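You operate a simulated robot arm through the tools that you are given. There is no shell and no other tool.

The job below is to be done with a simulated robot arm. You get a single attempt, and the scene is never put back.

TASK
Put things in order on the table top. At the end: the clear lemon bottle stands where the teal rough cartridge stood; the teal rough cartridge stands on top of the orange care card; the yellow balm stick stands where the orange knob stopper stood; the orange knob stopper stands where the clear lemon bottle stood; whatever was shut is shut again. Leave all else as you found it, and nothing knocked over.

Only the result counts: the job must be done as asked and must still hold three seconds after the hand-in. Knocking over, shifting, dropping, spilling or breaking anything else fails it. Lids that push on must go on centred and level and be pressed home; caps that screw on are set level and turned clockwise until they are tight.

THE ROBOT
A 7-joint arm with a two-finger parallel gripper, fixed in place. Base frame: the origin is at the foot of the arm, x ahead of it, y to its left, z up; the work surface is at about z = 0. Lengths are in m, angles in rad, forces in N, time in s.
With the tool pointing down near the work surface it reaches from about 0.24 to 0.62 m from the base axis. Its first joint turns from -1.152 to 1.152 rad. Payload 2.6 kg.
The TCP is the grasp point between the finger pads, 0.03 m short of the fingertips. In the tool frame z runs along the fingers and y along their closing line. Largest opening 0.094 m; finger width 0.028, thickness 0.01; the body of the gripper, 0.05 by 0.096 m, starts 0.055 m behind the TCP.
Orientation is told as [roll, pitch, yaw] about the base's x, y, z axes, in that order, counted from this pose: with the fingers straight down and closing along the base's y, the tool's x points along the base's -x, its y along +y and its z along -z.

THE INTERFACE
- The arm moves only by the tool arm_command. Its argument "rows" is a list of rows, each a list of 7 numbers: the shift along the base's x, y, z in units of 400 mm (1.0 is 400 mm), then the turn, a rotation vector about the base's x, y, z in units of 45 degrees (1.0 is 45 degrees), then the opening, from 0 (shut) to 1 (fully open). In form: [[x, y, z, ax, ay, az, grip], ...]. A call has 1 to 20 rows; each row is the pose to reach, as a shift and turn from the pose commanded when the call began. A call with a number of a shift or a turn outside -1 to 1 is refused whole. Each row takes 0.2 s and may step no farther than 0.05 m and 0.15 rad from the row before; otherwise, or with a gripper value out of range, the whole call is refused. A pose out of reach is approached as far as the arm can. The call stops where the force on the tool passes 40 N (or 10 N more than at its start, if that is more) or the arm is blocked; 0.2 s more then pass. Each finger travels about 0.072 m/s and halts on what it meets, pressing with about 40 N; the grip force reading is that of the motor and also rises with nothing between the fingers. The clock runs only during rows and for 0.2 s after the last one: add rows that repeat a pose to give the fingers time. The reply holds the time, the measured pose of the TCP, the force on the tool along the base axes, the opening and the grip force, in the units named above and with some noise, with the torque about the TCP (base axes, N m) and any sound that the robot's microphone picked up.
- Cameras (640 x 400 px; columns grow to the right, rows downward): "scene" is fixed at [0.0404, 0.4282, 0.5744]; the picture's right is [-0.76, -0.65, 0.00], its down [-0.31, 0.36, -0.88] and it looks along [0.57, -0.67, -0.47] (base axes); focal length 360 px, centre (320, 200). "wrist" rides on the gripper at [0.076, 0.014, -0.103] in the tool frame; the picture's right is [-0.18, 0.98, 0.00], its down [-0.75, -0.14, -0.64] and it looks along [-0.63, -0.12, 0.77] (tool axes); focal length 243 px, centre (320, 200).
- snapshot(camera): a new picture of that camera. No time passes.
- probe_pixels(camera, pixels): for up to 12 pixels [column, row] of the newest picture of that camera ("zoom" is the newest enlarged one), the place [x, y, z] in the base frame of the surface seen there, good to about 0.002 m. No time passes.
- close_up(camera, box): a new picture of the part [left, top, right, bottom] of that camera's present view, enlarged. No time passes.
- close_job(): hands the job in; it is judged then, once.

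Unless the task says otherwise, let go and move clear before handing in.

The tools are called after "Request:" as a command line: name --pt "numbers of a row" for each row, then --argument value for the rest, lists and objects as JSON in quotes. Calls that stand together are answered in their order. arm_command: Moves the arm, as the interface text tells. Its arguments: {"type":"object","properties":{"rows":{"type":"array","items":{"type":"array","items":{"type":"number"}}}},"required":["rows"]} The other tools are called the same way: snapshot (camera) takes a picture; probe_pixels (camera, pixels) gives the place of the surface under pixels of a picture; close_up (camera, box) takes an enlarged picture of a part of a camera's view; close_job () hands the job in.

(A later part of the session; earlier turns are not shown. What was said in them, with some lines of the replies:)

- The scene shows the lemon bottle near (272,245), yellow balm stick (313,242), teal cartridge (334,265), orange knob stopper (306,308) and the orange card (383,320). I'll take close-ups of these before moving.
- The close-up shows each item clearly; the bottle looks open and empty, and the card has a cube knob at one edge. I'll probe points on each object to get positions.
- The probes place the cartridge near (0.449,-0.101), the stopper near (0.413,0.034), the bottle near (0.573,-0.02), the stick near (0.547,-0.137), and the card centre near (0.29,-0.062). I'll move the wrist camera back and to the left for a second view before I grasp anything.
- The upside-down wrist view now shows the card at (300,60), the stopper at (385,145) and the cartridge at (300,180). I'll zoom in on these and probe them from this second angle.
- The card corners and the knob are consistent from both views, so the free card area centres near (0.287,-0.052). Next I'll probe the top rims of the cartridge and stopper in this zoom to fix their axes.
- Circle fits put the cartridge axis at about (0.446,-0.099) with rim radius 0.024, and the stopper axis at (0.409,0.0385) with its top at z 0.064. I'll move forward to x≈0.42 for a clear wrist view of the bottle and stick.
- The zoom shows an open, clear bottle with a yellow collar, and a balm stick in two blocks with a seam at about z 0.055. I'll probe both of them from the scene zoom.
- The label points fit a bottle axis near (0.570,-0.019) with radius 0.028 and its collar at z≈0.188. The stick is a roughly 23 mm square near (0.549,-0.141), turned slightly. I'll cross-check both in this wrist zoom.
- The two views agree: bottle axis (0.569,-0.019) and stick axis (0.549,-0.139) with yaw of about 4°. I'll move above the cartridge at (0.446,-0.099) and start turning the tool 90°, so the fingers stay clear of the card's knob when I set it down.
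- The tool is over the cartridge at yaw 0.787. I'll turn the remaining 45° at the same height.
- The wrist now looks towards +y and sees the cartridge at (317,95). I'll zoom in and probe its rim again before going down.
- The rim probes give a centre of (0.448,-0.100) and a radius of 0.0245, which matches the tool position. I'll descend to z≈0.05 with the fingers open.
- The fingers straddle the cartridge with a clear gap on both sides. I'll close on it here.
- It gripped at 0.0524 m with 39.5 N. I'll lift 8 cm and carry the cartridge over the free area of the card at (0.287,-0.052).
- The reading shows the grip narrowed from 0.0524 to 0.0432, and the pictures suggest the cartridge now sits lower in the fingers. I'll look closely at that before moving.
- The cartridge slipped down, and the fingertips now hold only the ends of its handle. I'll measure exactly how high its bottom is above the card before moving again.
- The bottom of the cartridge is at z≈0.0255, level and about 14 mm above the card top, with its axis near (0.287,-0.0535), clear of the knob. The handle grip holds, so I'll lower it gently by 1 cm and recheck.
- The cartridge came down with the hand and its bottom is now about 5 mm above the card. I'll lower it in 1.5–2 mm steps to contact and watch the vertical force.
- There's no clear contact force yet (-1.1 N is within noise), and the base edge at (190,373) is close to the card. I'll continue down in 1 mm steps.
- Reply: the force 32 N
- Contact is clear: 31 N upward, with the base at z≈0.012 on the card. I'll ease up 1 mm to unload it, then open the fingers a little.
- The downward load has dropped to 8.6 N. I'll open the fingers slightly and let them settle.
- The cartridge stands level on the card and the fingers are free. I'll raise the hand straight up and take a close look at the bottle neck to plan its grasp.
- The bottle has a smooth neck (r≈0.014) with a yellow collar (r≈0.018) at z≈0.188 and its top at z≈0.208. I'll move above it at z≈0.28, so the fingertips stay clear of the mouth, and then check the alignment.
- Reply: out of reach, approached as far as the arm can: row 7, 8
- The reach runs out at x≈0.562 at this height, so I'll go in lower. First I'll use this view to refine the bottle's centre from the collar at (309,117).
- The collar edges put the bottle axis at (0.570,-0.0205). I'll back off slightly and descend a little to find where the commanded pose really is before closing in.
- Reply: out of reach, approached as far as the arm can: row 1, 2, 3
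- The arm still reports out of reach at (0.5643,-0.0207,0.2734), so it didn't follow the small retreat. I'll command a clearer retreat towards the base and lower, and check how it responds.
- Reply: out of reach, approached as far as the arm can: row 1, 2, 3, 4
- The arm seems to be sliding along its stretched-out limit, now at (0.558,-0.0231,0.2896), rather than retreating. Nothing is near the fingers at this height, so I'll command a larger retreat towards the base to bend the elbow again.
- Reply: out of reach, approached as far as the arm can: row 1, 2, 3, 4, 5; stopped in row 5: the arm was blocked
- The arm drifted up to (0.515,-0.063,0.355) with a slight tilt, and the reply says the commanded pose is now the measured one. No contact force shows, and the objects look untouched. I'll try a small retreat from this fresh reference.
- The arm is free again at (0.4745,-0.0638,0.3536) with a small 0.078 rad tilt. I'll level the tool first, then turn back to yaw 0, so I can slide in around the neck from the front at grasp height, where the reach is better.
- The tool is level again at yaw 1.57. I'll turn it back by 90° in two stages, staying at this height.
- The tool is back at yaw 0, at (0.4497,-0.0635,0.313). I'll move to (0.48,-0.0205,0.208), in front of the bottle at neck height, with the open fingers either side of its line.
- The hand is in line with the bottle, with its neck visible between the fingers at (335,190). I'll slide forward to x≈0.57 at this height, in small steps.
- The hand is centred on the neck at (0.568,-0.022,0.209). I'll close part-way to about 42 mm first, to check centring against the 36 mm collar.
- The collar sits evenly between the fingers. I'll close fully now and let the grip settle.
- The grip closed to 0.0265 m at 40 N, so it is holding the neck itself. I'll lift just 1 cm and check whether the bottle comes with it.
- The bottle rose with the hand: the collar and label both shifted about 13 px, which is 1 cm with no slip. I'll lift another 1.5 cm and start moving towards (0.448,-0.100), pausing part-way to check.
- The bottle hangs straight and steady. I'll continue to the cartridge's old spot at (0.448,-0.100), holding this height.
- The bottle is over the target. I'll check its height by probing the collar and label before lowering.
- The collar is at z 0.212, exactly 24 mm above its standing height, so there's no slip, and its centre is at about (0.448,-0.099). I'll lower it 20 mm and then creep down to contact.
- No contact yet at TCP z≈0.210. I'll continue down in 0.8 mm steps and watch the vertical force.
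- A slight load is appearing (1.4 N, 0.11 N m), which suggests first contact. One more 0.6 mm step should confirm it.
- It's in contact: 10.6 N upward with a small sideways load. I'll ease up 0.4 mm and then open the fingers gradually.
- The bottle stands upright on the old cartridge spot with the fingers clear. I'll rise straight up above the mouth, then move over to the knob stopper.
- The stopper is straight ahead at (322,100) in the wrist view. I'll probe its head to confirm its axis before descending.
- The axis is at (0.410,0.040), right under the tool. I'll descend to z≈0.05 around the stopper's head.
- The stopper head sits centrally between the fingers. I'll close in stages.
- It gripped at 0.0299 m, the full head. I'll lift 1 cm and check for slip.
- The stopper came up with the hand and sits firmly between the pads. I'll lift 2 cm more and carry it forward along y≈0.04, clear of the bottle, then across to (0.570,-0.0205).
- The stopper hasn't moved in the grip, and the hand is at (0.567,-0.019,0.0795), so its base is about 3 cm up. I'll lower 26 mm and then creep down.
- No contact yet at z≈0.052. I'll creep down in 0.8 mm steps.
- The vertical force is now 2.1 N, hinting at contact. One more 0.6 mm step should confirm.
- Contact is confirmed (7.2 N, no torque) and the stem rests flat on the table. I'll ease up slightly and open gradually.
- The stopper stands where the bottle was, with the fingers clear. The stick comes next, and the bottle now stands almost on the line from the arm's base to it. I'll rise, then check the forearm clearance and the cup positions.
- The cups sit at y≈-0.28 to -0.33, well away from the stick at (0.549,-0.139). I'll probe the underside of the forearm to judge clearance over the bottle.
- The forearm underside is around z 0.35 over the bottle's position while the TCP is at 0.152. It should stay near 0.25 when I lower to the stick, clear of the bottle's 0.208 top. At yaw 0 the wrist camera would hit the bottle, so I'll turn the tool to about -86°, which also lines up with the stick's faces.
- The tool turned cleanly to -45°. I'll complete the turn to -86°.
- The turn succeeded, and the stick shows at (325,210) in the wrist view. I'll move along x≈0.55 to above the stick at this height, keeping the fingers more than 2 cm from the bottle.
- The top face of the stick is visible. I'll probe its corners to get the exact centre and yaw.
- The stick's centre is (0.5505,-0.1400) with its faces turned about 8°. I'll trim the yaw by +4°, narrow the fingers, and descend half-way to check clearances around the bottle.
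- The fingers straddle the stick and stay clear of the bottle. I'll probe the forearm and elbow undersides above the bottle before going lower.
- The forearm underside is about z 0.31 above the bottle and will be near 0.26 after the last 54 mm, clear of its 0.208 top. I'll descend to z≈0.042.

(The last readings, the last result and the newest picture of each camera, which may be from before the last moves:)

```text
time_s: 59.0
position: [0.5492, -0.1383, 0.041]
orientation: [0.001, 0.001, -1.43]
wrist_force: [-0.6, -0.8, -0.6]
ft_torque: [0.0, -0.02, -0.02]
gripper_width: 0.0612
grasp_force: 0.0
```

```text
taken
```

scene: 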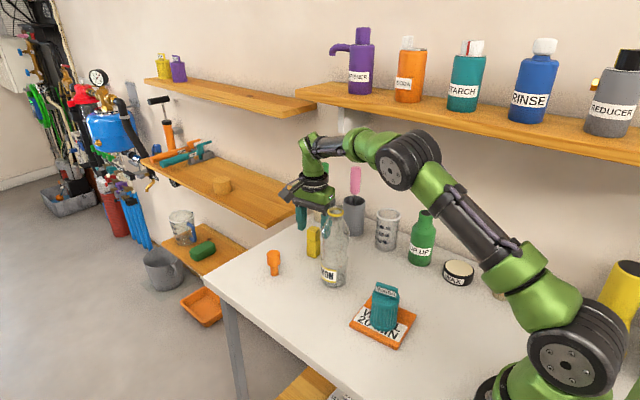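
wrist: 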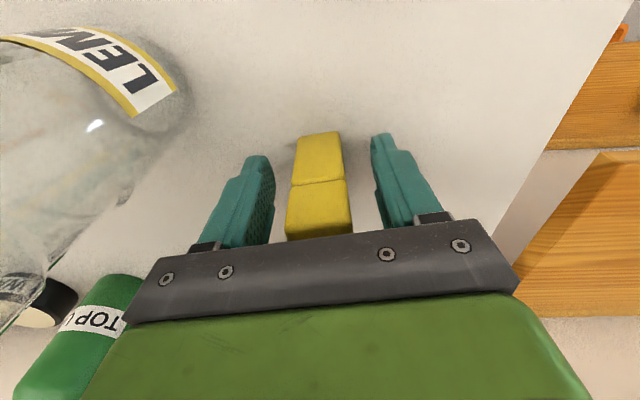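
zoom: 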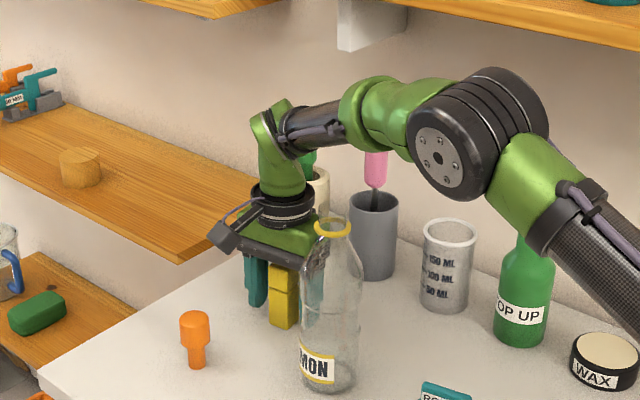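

The stick stands centred between the fingers. I'll close in stages onto its lower body.

Request:
arm_command --pt "0 0 0 0 0 0 0.45" --pt "0 0 0 0 0 0 0.32" --pt "0 0 0 0 0 0 0.25" --pt "0 0 0 0 0 0 0" --pt "0 0 0 0 0 0 0"

Request:
snapshot --camera "wrist"

```text
time_s: 60.2
position: [0.5495, -0.1387, 0.0434]
orientation: [0.002, 0.001, -1.429]
wrist_force: [1.2, 0.1, -0.2]
ft_torque: [-0.03, 0.02, -0.01]
gripper_width: 0.0308
grasp_force: 39.8
```

```text
taken
```

wrist: 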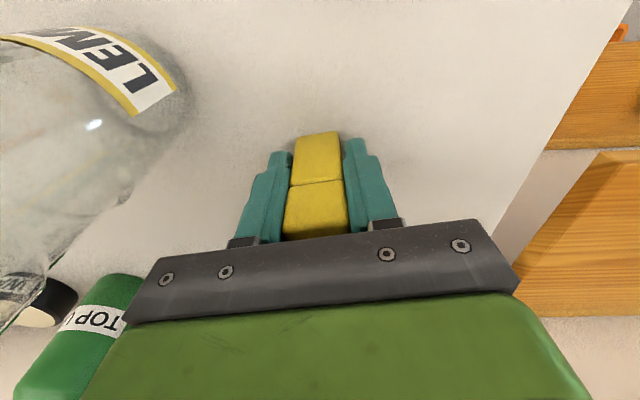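

The grip stopped at 0.0308 m, a bit wider than the 24 mm I measured for the stick. I'll look closely at the contact before lifting.

Request:
close_up --camera "wrist" --box '[230, 110, 410, 250]'

Request:
close_up --camera "scene" --box '[280, 190, 360, 270]'

```text
2.86 times, centred on (320, 180) of wrist
```

zoom: 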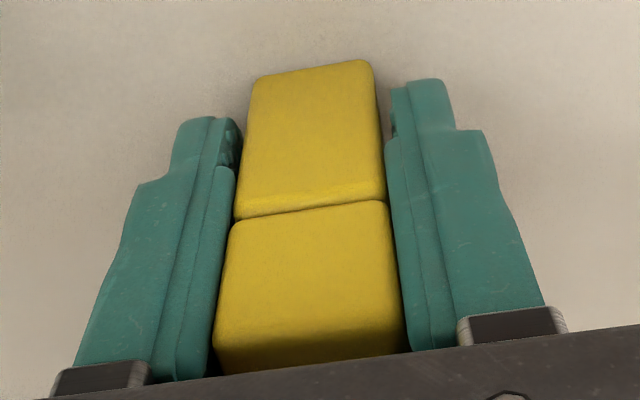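

```text
5.00 times, centred on (320, 230) of scene
```

zoom: 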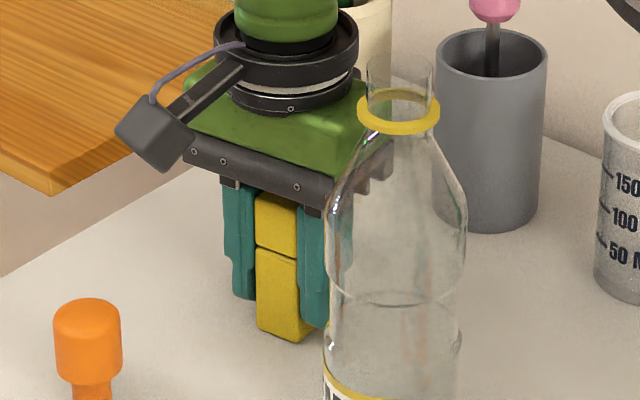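

The close-up shows why: an inner ridge near the palm is pressing only on the stick's upper half (its cap), while the fingertip pads don't touch the body. I'll open, raise about 28 mm so the flat pads span the seam and grip the body, and close again.

Request:
arm_command --pt "0 0 0 0 0 0 0.4" --pt "0 0 0 0 0 0 0.55" --pt "0 0 0.02 0 0 0 0.55" --pt "0 0 0.05 0 0 0 0.55" --pt "0 0 0.07 0 0 0 0.55" --pt "0 0 0.07 0 0 0 0.55"

Request:
close_up --camera "wrist" --box '[220, 90, 420, 250]'

Request:
close_up --camera "scene" --box '[280, 180, 370, 270]'

```text
time_s: 61.6
position: [0.5493, -0.1387, 0.0705]
orientation: [0.004, 0.0, -1.429]
wrist_force: [-0.2, 0.5, -0.1]
ft_torque: [-0.01, 0.01, 0.02]
gripper_width: 0.0517
grasp_force: 0.0
```

```text
2.50 times, centred on (320, 170) of wrist
```

zoom: 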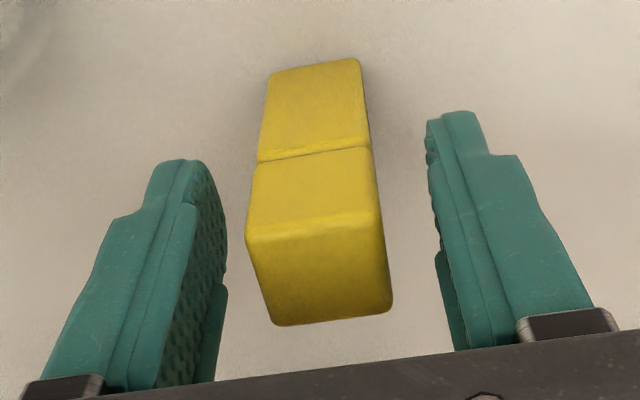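

```text
4.44 times, centred on (325, 225) of scene
```

zoom: 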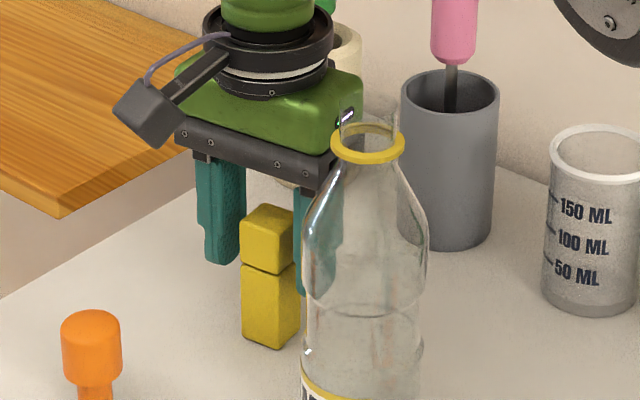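

The stick is upright and undisturbed, and the ridges are now above its top. I'll close again at this height.

Request:
arm_command --pt "0 0 0 0 0 0 0.4" --pt "0 0 0 0 0 0 0.3" --pt "0 0 0 0 0 0 0.2" --pt "0 0 0 0 0 0 0" --pt "0 0 0 0 0 0 0"

Request:
close_up --camera "wrist" --box '[220, 90, 420, 250]'

```text
time_s: 62.8
position: [0.549, -0.1406, 0.0717]
orientation: [0.002, -0.003, -1.431]
wrist_force: [0.0, -0.6, 0.7]
ft_torque: [-0.03, 0.0, 0.0]
gripper_width: 0.031
grasp_force: 40.0
```

```text
2.50 times, centred on (320, 170) of wrist
```

zoom: 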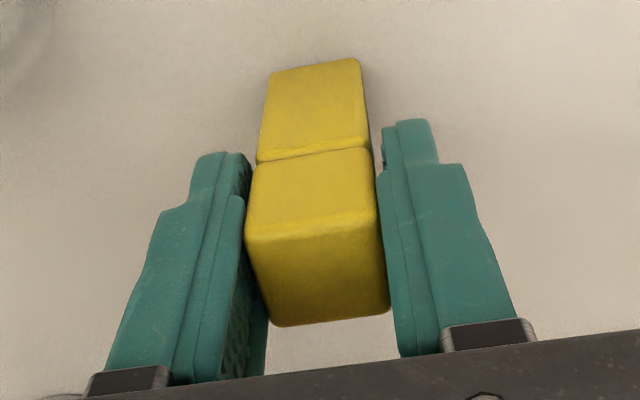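

The reading is again 0.031 m, so that may be the stick's true width across this direction. I'll probe the stick's edges and the finger faces to check what is touching.

Request:
probe_pixels --camera "zoom" --pixels '[[250, 200], [378, 190], [249, 235], [378, 222], [264, 130], [366, 120], [273, 320], [388, 300], [246, 175], [384, 150], [240, 170], [392, 150]]'

Request:
close_up --camera "scene" --box '[290, 190, 350, 270]'

```text
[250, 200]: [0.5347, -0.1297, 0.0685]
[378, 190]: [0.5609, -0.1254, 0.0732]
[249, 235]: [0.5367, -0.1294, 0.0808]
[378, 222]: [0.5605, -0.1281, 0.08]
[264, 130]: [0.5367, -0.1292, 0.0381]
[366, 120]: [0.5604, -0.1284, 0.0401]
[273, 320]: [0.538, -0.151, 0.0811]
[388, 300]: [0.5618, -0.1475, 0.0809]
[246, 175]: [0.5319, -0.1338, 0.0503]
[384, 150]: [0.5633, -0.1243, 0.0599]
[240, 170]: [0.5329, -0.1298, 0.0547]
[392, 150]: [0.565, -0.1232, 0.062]
```

```text
5.00 times, centred on (320, 230) of scene
```

zoom: 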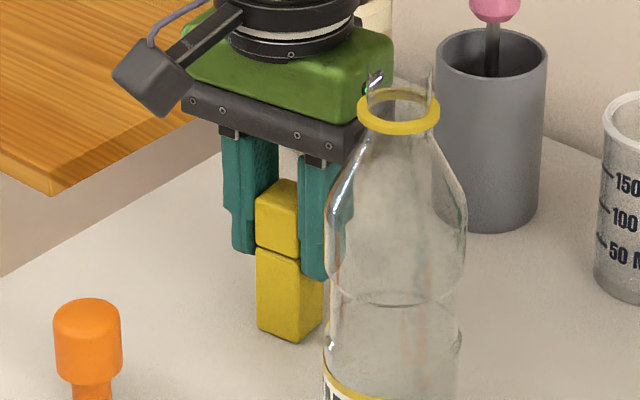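

Finger faces and stick edges are within a couple of millimetres on both sides, and both grips stopped at the same width, so the pads are on the stick itself. I'll lift just 6 mm and look at the seam and base.

Request:
arm_command --pt "0 0 0.005 0 0 0 0" --pt "0 0 0.01 0 0 0 0" --pt "0 0 0.015 0 0 0 0" --pt "0 0 0.015 0 0 0 0"

Request:
close_up --camera "wrist" --box '[220, 90, 420, 250]'

Request:
close_up --camera "scene" --box '[290, 190, 350, 270]'

```text
time_s: 63.8
position: [0.5498, -0.1397, 0.0771]
orientation: [0.002, 0.002, -1.43]
wrist_force: [0.3, -1.2, 0.5]
ft_torque: [0.01, -0.02, -0.01]
gripper_width: 0.0313
grasp_force: 39.6
```

```text
2.50 times, centred on (320, 170) of wrist
```

zoom: 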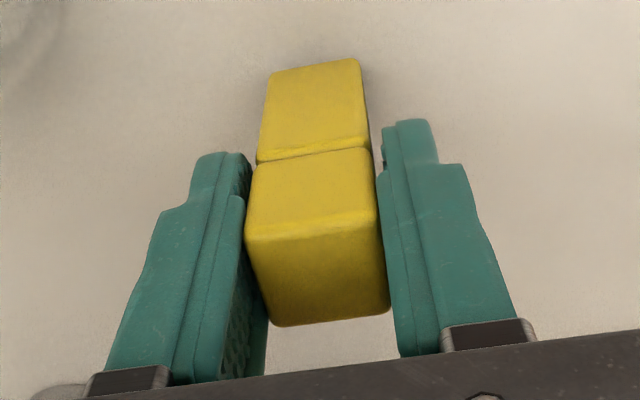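

```text
5.00 times, centred on (320, 230) of scene
```

zoom: 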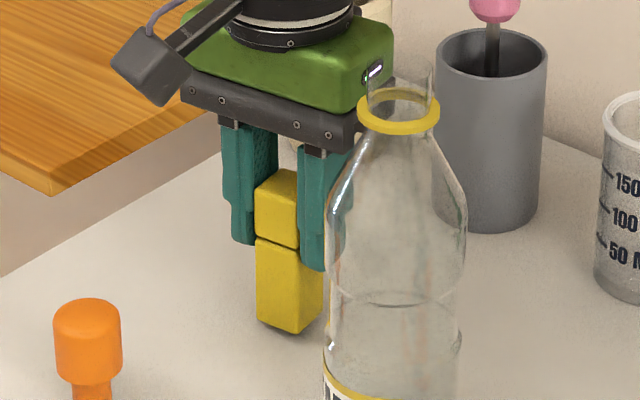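

The whole stick rose together: the wrist view is unchanged and the seam is closed. I'll lift to z≈0.175 and carry it along +y over the low stopper at x≈0.55, clear of the bottle.

Request:
arm_command --pt "0 0 0.06 0 0 0 0" --pt "0 0 0.13 0 0 0 0" --pt "0 0 0.2 0 0 0 0" --pt "0 0 0.244 0 0 0 0" --pt "0.005 0.06 0.244 0 0 0 0" --pt "0.01 0.14 0.244 0 0 0 0" --pt "0.01 0.22 0.244 0 0 0 0" --pt "0.005 0.3 0.244 0 0 0 0" --pt "0 0.38 0.244 0 0 0 0" --pt "0 0.43 0.244 0 0 0 0" --pt "0 0.4478 0.244 0 0 0 0"

Request:
snapshot --camera "scene"

Request:
snapshot --camera "wrist"

```text
time_s: 66.2
position: [0.5504, 0.041, 0.1762]
orientation: [0.004, -0.002, -1.428]
wrist_force: [0.7, 0.5, -0.8]
ft_torque: [-0.01, 0.0, 0.03]
gripper_width: 0.0312
grasp_force: 39.9
```

```text
taken
```

scene: 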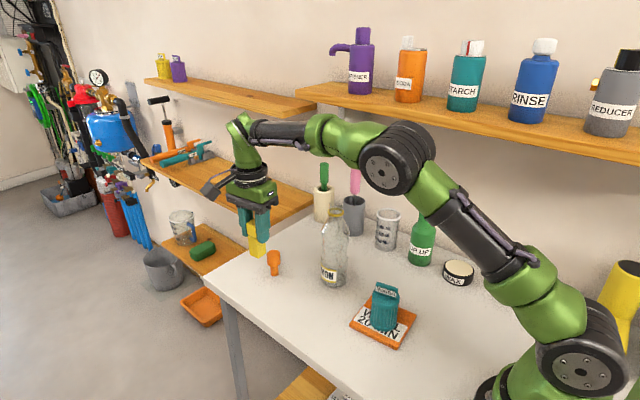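

```text
taken
```

wrist: 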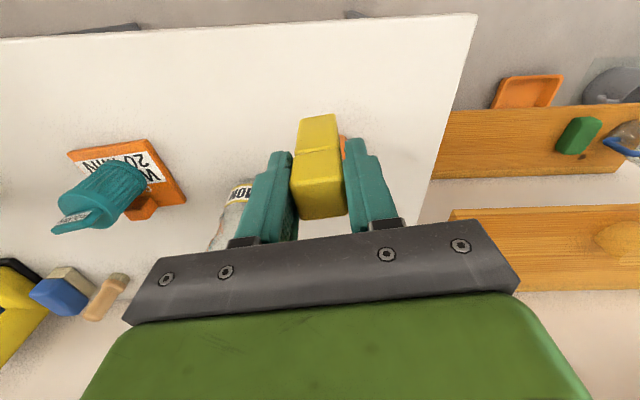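

The stick is held firmly at (0.550,0.041) with everything else undisturbed. I'll carry it back along y≈0.04 to x≈0.4095, the stopper's old spot, and lower part-way.

Request:
arm_command --pt "-0.06 0 0 0 0 0 0" --pt "-0.14 0 0 0 0 0 0" --pt "-0.22 0 0 0 0 0 0" --pt "-0.3 0 0 0 0 0 0" --pt "-0.34 0 0 0 0 0 0" --pt "-0.351 -0.001 -0.02 0 0 0 0" --pt "-0.351 -0.001 -0.1 0 0 0 0" --pt "-0.351 -0.001 -0.17 0 0 0 0" --pt "-0.351 -0.001 -0.2 0 0 0 0" --pt "-0.351 -0.001 -0.2 0 0 0 0"

Request:
close_up --camera "scene" --box '[240, 180, 420, 340]'

Request:
snapshot --camera "wrist"

```text
time_s: 68.4
position: [0.4067, 0.0377, 0.0939]
orientation: [0.0, -0.001, -1.43]
wrist_force: [-0.8, -0.1, -0.2]
ft_torque: [0.03, 0.02, 0.02]
gripper_width: 0.0313
grasp_force: 39.6
```

```text
2.50 times, centred on (330, 260) of scene
```

zoom: 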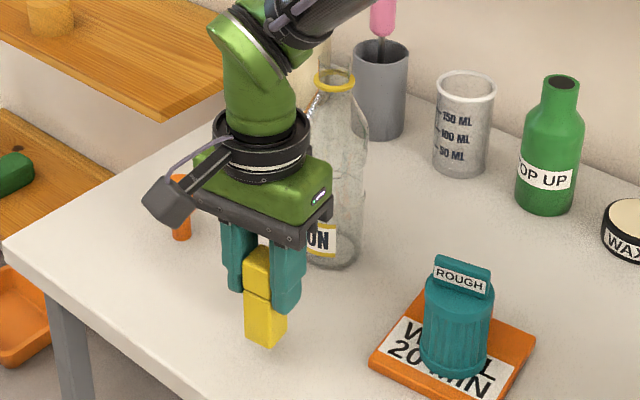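

```text
taken
```

wrist: 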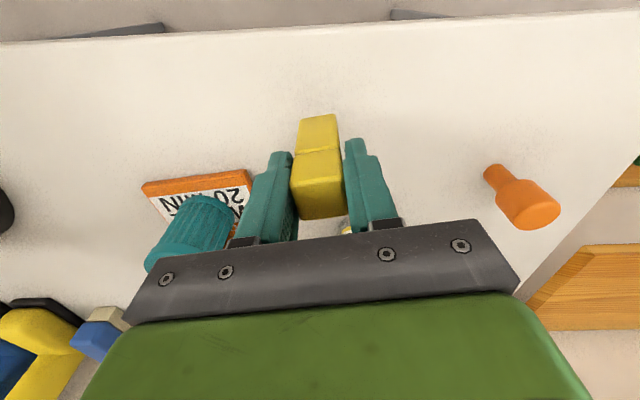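

The stick is held upright over the target at (0.407,0.038), with its base about 23 mm up. I'll nudge 1.5 mm, lower 19 mm, and then creep to contact.

Request:
arm_command --pt "0.004 0.0025 -0.02 0 0 0 0" --pt "0.004 0.0025 -0.038 0 0 0 0" --pt "0.004 0.0025 -0.048 0 0 0 0" --pt "0.004 0.0025 -0.048 0 0 0 0"

Request:
close_up --camera "scene" --box '[270, 240, 370, 340]'

```text
time_s: 69.4
position: [0.411, 0.0394, 0.0738]
orientation: [0.001, -0.002, -1.43]
wrist_force: [-1.0, -0.6, -1.1]
ft_torque: [-0.02, -0.01, 0.03]
gripper_width: 0.0313
grasp_force: 39.8
```

```text
4.00 times, centred on (320, 290) of scene
```

zoom: 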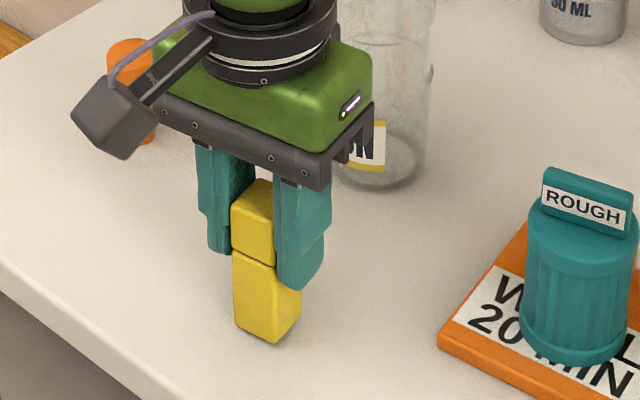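

The hand is at (0.411,0.039,0.074), with the base a few millimetres above the table. I'll creep down in 0.8 mm steps.

Request:
arm_command --pt "0 0 -0.002 0 0 0 0" --pt "0 0 -0.004 0 0 0 0"

```text
time_s: 70.0
position: [0.4108, 0.0405, 0.0735]
orientation: [-0.001, 0.0, -1.428]
wrist_force: [-0.1, 0.0, -0.3]
ft_torque: [-0.01, -0.01, -0.01]
gripper_width: 0.0313
grasp_force: 40.2
```

Request:
arm_command --pt "0 0 -0.002 0 0 0 0" --pt "0 0 -0.004 0 0 0 0"

```text
time_s: 70.6
position: [0.4091, 0.0409, 0.072]
orientation: [0.0, 0.001, -1.429]
wrist_force: [0.4, -0.4, -0.5]
ft_torque: [0.03, -0.01, -0.03]
gripper_width: 0.0311
grasp_force: 39.9
```

Request:
arm_command --pt "0 0 -0.002 0 0 0 0" --pt "0 0 -0.003 0 0 0 0"

```text
time_s: 71.2
position: [0.4092, 0.0401, 0.0704]
orientation: [0.002, 0.001, -1.43]
wrist_force: [1.3, -0.4, 3.1]
ft_torque: [0.0, 0.03, -0.02]
gripper_width: 0.0314
grasp_force: 40.2
```

The vertical force has risen to 3.1 N, which suggests first contact. One more 0.5 mm step should confirm it.

Request:
arm_command --pt "0 0 -0.0012 0 0 0 0" --pt "0 0 -0.0012 0 0 0 0"

Request:
close_up --camera "scene" --box '[280, 260, 340, 340]'

```text
time_s: 71.8
position: [0.4095, 0.0388, 0.0716]
orientation: [0.002, 0.0, -1.43]
wrist_force: [-2.2, 0.7, 12.3]
ft_torque: [0.03, 0.17, 0.02]
gripper_width: 0.0309
grasp_force: 39.4
```

```text
5.00 times, centred on (310, 300) of scene
```

zoom: 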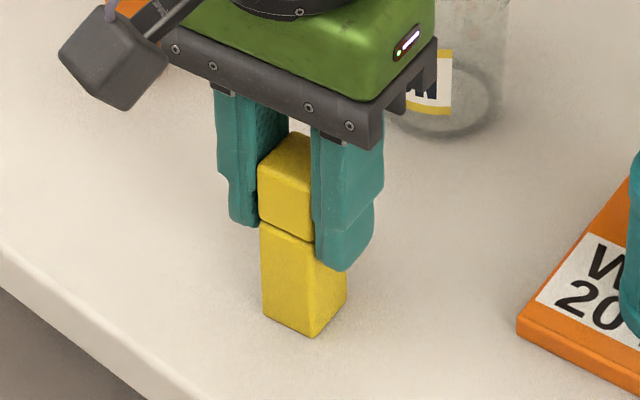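

The base is on the table (12 N) and the stick is level. I'll ease up 0.4 mm and open gradually.

Request:
arm_command --pt "0 0 0.001 0 0 0 0" --pt "0 0 0.001 0 0 0 0.35" --pt "0 0 0.001 0 0 0 0.42" --pt "0 0 0.001 0 0 0 0.55" --pt "0 0 0.001 0 0 0 0.65" --pt "0 0 0.001 0 0 0 0.65"

Request:
close_up --camera "scene" --box '[270, 240, 350, 340]'

Request:
close_up --camera "wrist" --box '[220, 90, 420, 250]'

```text
time_s: 73.2
position: [0.4104, 0.04, 0.0707]
orientation: [0.001, -0.002, -1.43]
wrist_force: [-0.3, 1.5, -0.7]
ft_torque: [0.01, 0.0, -0.05]
gripper_width: 0.0612
grasp_force: 0.1
```

```text
4.00 times, centred on (310, 290) of scene
```

zoom: 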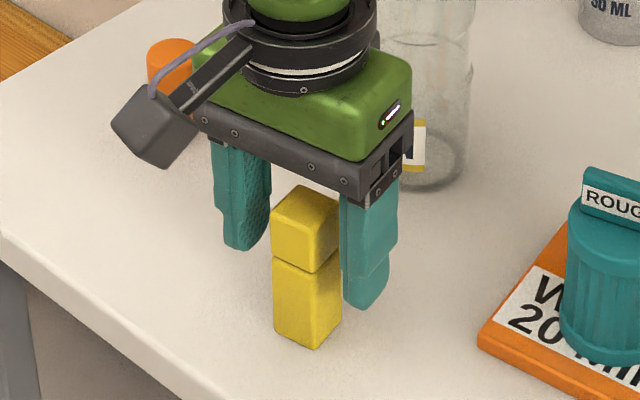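

```text
2.50 times, centred on (320, 170) of wrist
```

zoom: 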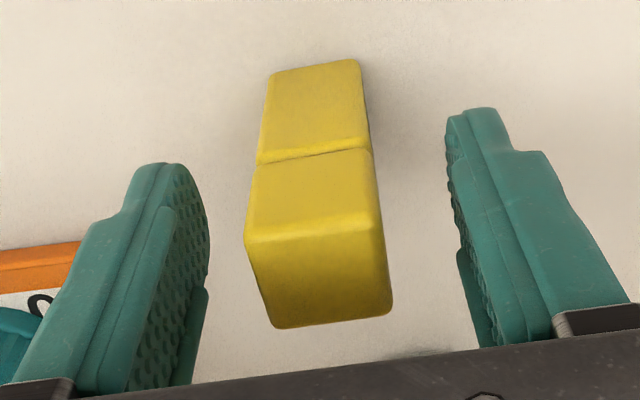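

The stick stands free and upright between the open fingers. I'll rise straight up, well clear of it, and then check the whole table.

Request:
arm_command --pt "0 0 0.03 0 0 0 0.65" --pt "0 0 0.1 0 0 0 0.65" --pt "0 0 0.2 0 0 0 0.65" --pt "0 0 0.3 0 0 0 0.65" --pt "0 0 0.4 0 0 0 0.65" --pt "0 0 0.5 0 0 0 0.65" --pt "0 0 0.55 0 0 0 0.65" --pt "0 0 0.55 0 0 0 0.65"

Request:
snapshot --camera "scene"

Request:
close_up --camera "scene" --box '[230, 180, 430, 360]'

Request:
snapshot --camera "wrist"

```text
time_s: 75.0
position: [0.407, 0.0402, 0.2908]
orientation: [0.002, -0.002, -1.429]
wrist_force: [-0.4, 0.7, 0.1]
ft_torque: [-0.01, -0.03, 0.03]
gripper_width: 0.0611
grasp_force: 0.1
```

```text
taken
```

scene: 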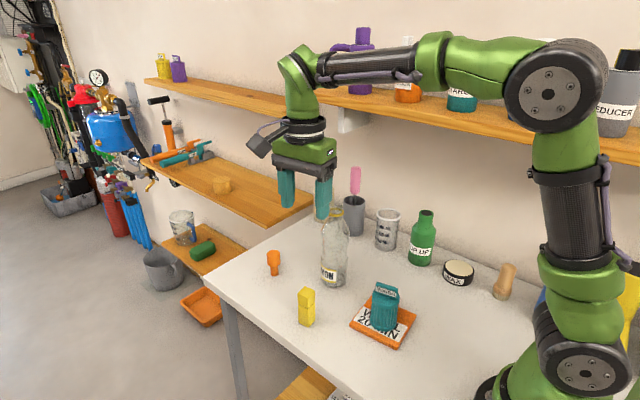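

```text
2.22 times, centred on (330, 270) of scene
```

zoom: 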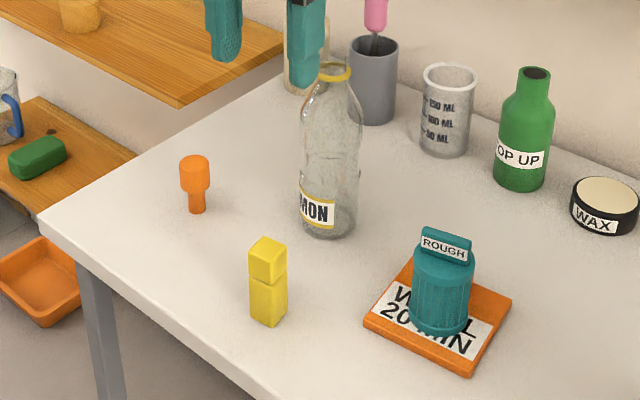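

```text
taken
```

wrist: 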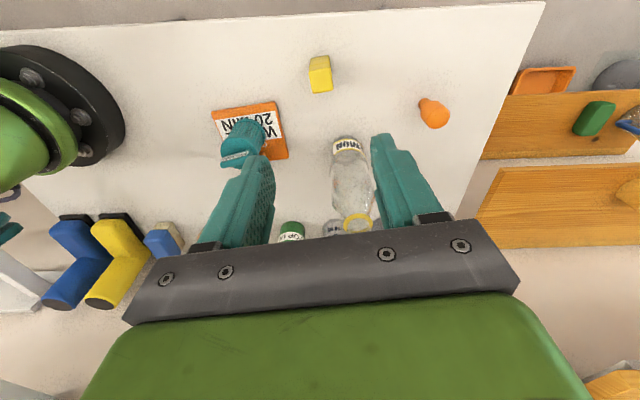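

All four items look upright and in place in the close-up. I'll probe the card corners and each item's edges to compare them with the starting positions.

Request:
probe_pixels --camera "zoom" --pixels '[[366, 316], [507, 303], [468, 370], [400, 272], [366, 326], [470, 378], [196, 160], [196, 208], [268, 240], [268, 322], [318, 215], [440, 330]]'

Request:
close_up --camera "scene" --box '[340, 270, 430, 360]'

```text
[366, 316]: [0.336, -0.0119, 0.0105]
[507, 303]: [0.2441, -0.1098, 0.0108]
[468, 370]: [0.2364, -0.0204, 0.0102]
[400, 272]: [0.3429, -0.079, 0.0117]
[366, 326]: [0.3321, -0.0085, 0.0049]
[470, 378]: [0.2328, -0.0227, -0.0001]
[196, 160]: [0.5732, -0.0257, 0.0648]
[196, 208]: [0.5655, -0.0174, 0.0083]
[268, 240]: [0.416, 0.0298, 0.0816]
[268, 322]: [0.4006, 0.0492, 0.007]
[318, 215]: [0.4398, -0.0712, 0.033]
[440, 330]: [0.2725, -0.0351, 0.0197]
```

```text
4.44 times, centred on (385, 315) of scene
```

zoom: 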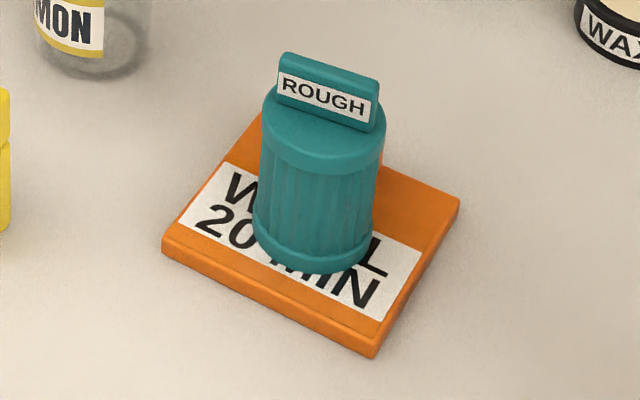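

The card corners are within probe noise of where they started, and the cartridge stands level on the card, clear of its knob. As a last check, I'll probe the bottle, stopper and stick from the wrist view.

Request:
probe_pixels --camera "wrist" --pixels '[[346, 138], [345, 146], [358, 215], [312, 84], [331, 80], [320, 90], [321, 73], [422, 118], [445, 118], [434, 127], [434, 108], [250, 140]]'

Request:
close_up --camera "wrist" --box '[280, 120, 400, 240]'

```text
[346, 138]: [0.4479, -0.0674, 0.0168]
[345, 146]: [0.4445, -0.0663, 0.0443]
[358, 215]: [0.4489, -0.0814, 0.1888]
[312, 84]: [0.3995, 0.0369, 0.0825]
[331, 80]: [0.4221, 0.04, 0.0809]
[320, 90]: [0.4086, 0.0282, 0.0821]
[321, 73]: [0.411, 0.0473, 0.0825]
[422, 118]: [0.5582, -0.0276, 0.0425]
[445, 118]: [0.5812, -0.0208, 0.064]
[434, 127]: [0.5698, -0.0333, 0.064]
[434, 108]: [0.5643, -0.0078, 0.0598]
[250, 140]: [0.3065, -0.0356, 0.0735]
```

```text
3.33 times, centred on (340, 180) of wrist
```

zoom: 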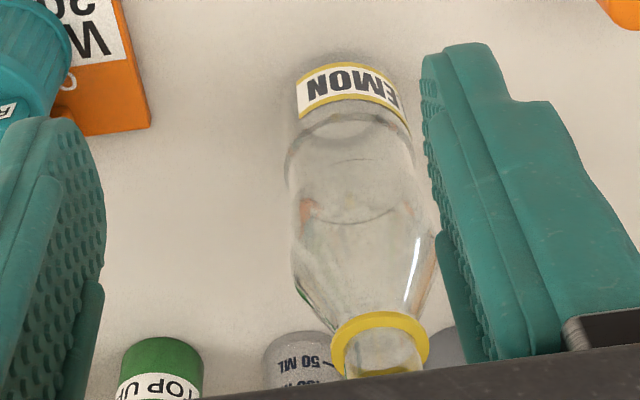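

The bottle's axis reads about (0.448,-0.098), the stick (0.411,0.039) and the stopper (0.570,-0.020), each within about 2 mm of its target. The cartridge is on the card, the stick's cap is still on, and the hand is clear at z≈0.29, so I'm handing the job in.

Request:
close_job

```text
The job is handed in.
```

The job is handed in. At my last check, every item stood upright in its new place and the arm was clear of the table.

| Item | Now stands | Distance from target |
|---|---|---|
| Clear lemon bottle | where the teal cartridge stood | about 2 mm |
| Teal rough cartridge | on the orange care card, clear of its knob | on the free part of the card |
| Yellow balm stick | where the orange stopper stood | about 2 mm |
| Orange knob stopper | where the bottle stood | about 1 mm |

- **Cartridge slip:** the cartridge slid down in the fingers during its first lift, until they held only its handle. I lowered it gently from there; it didn't fall and stands level on the card.
- **Card:** I pressed on the card with about 31 N while setting the cartridge down. Its corners still measured where they started.
- **Reach limit:** above the bottle, the arm reached its limit and drifted up and back before I freed it. It touched nothing.
- **Lids:** nothing needed closing again. The bottle was already open, and the balm stick stayed shut throughout.
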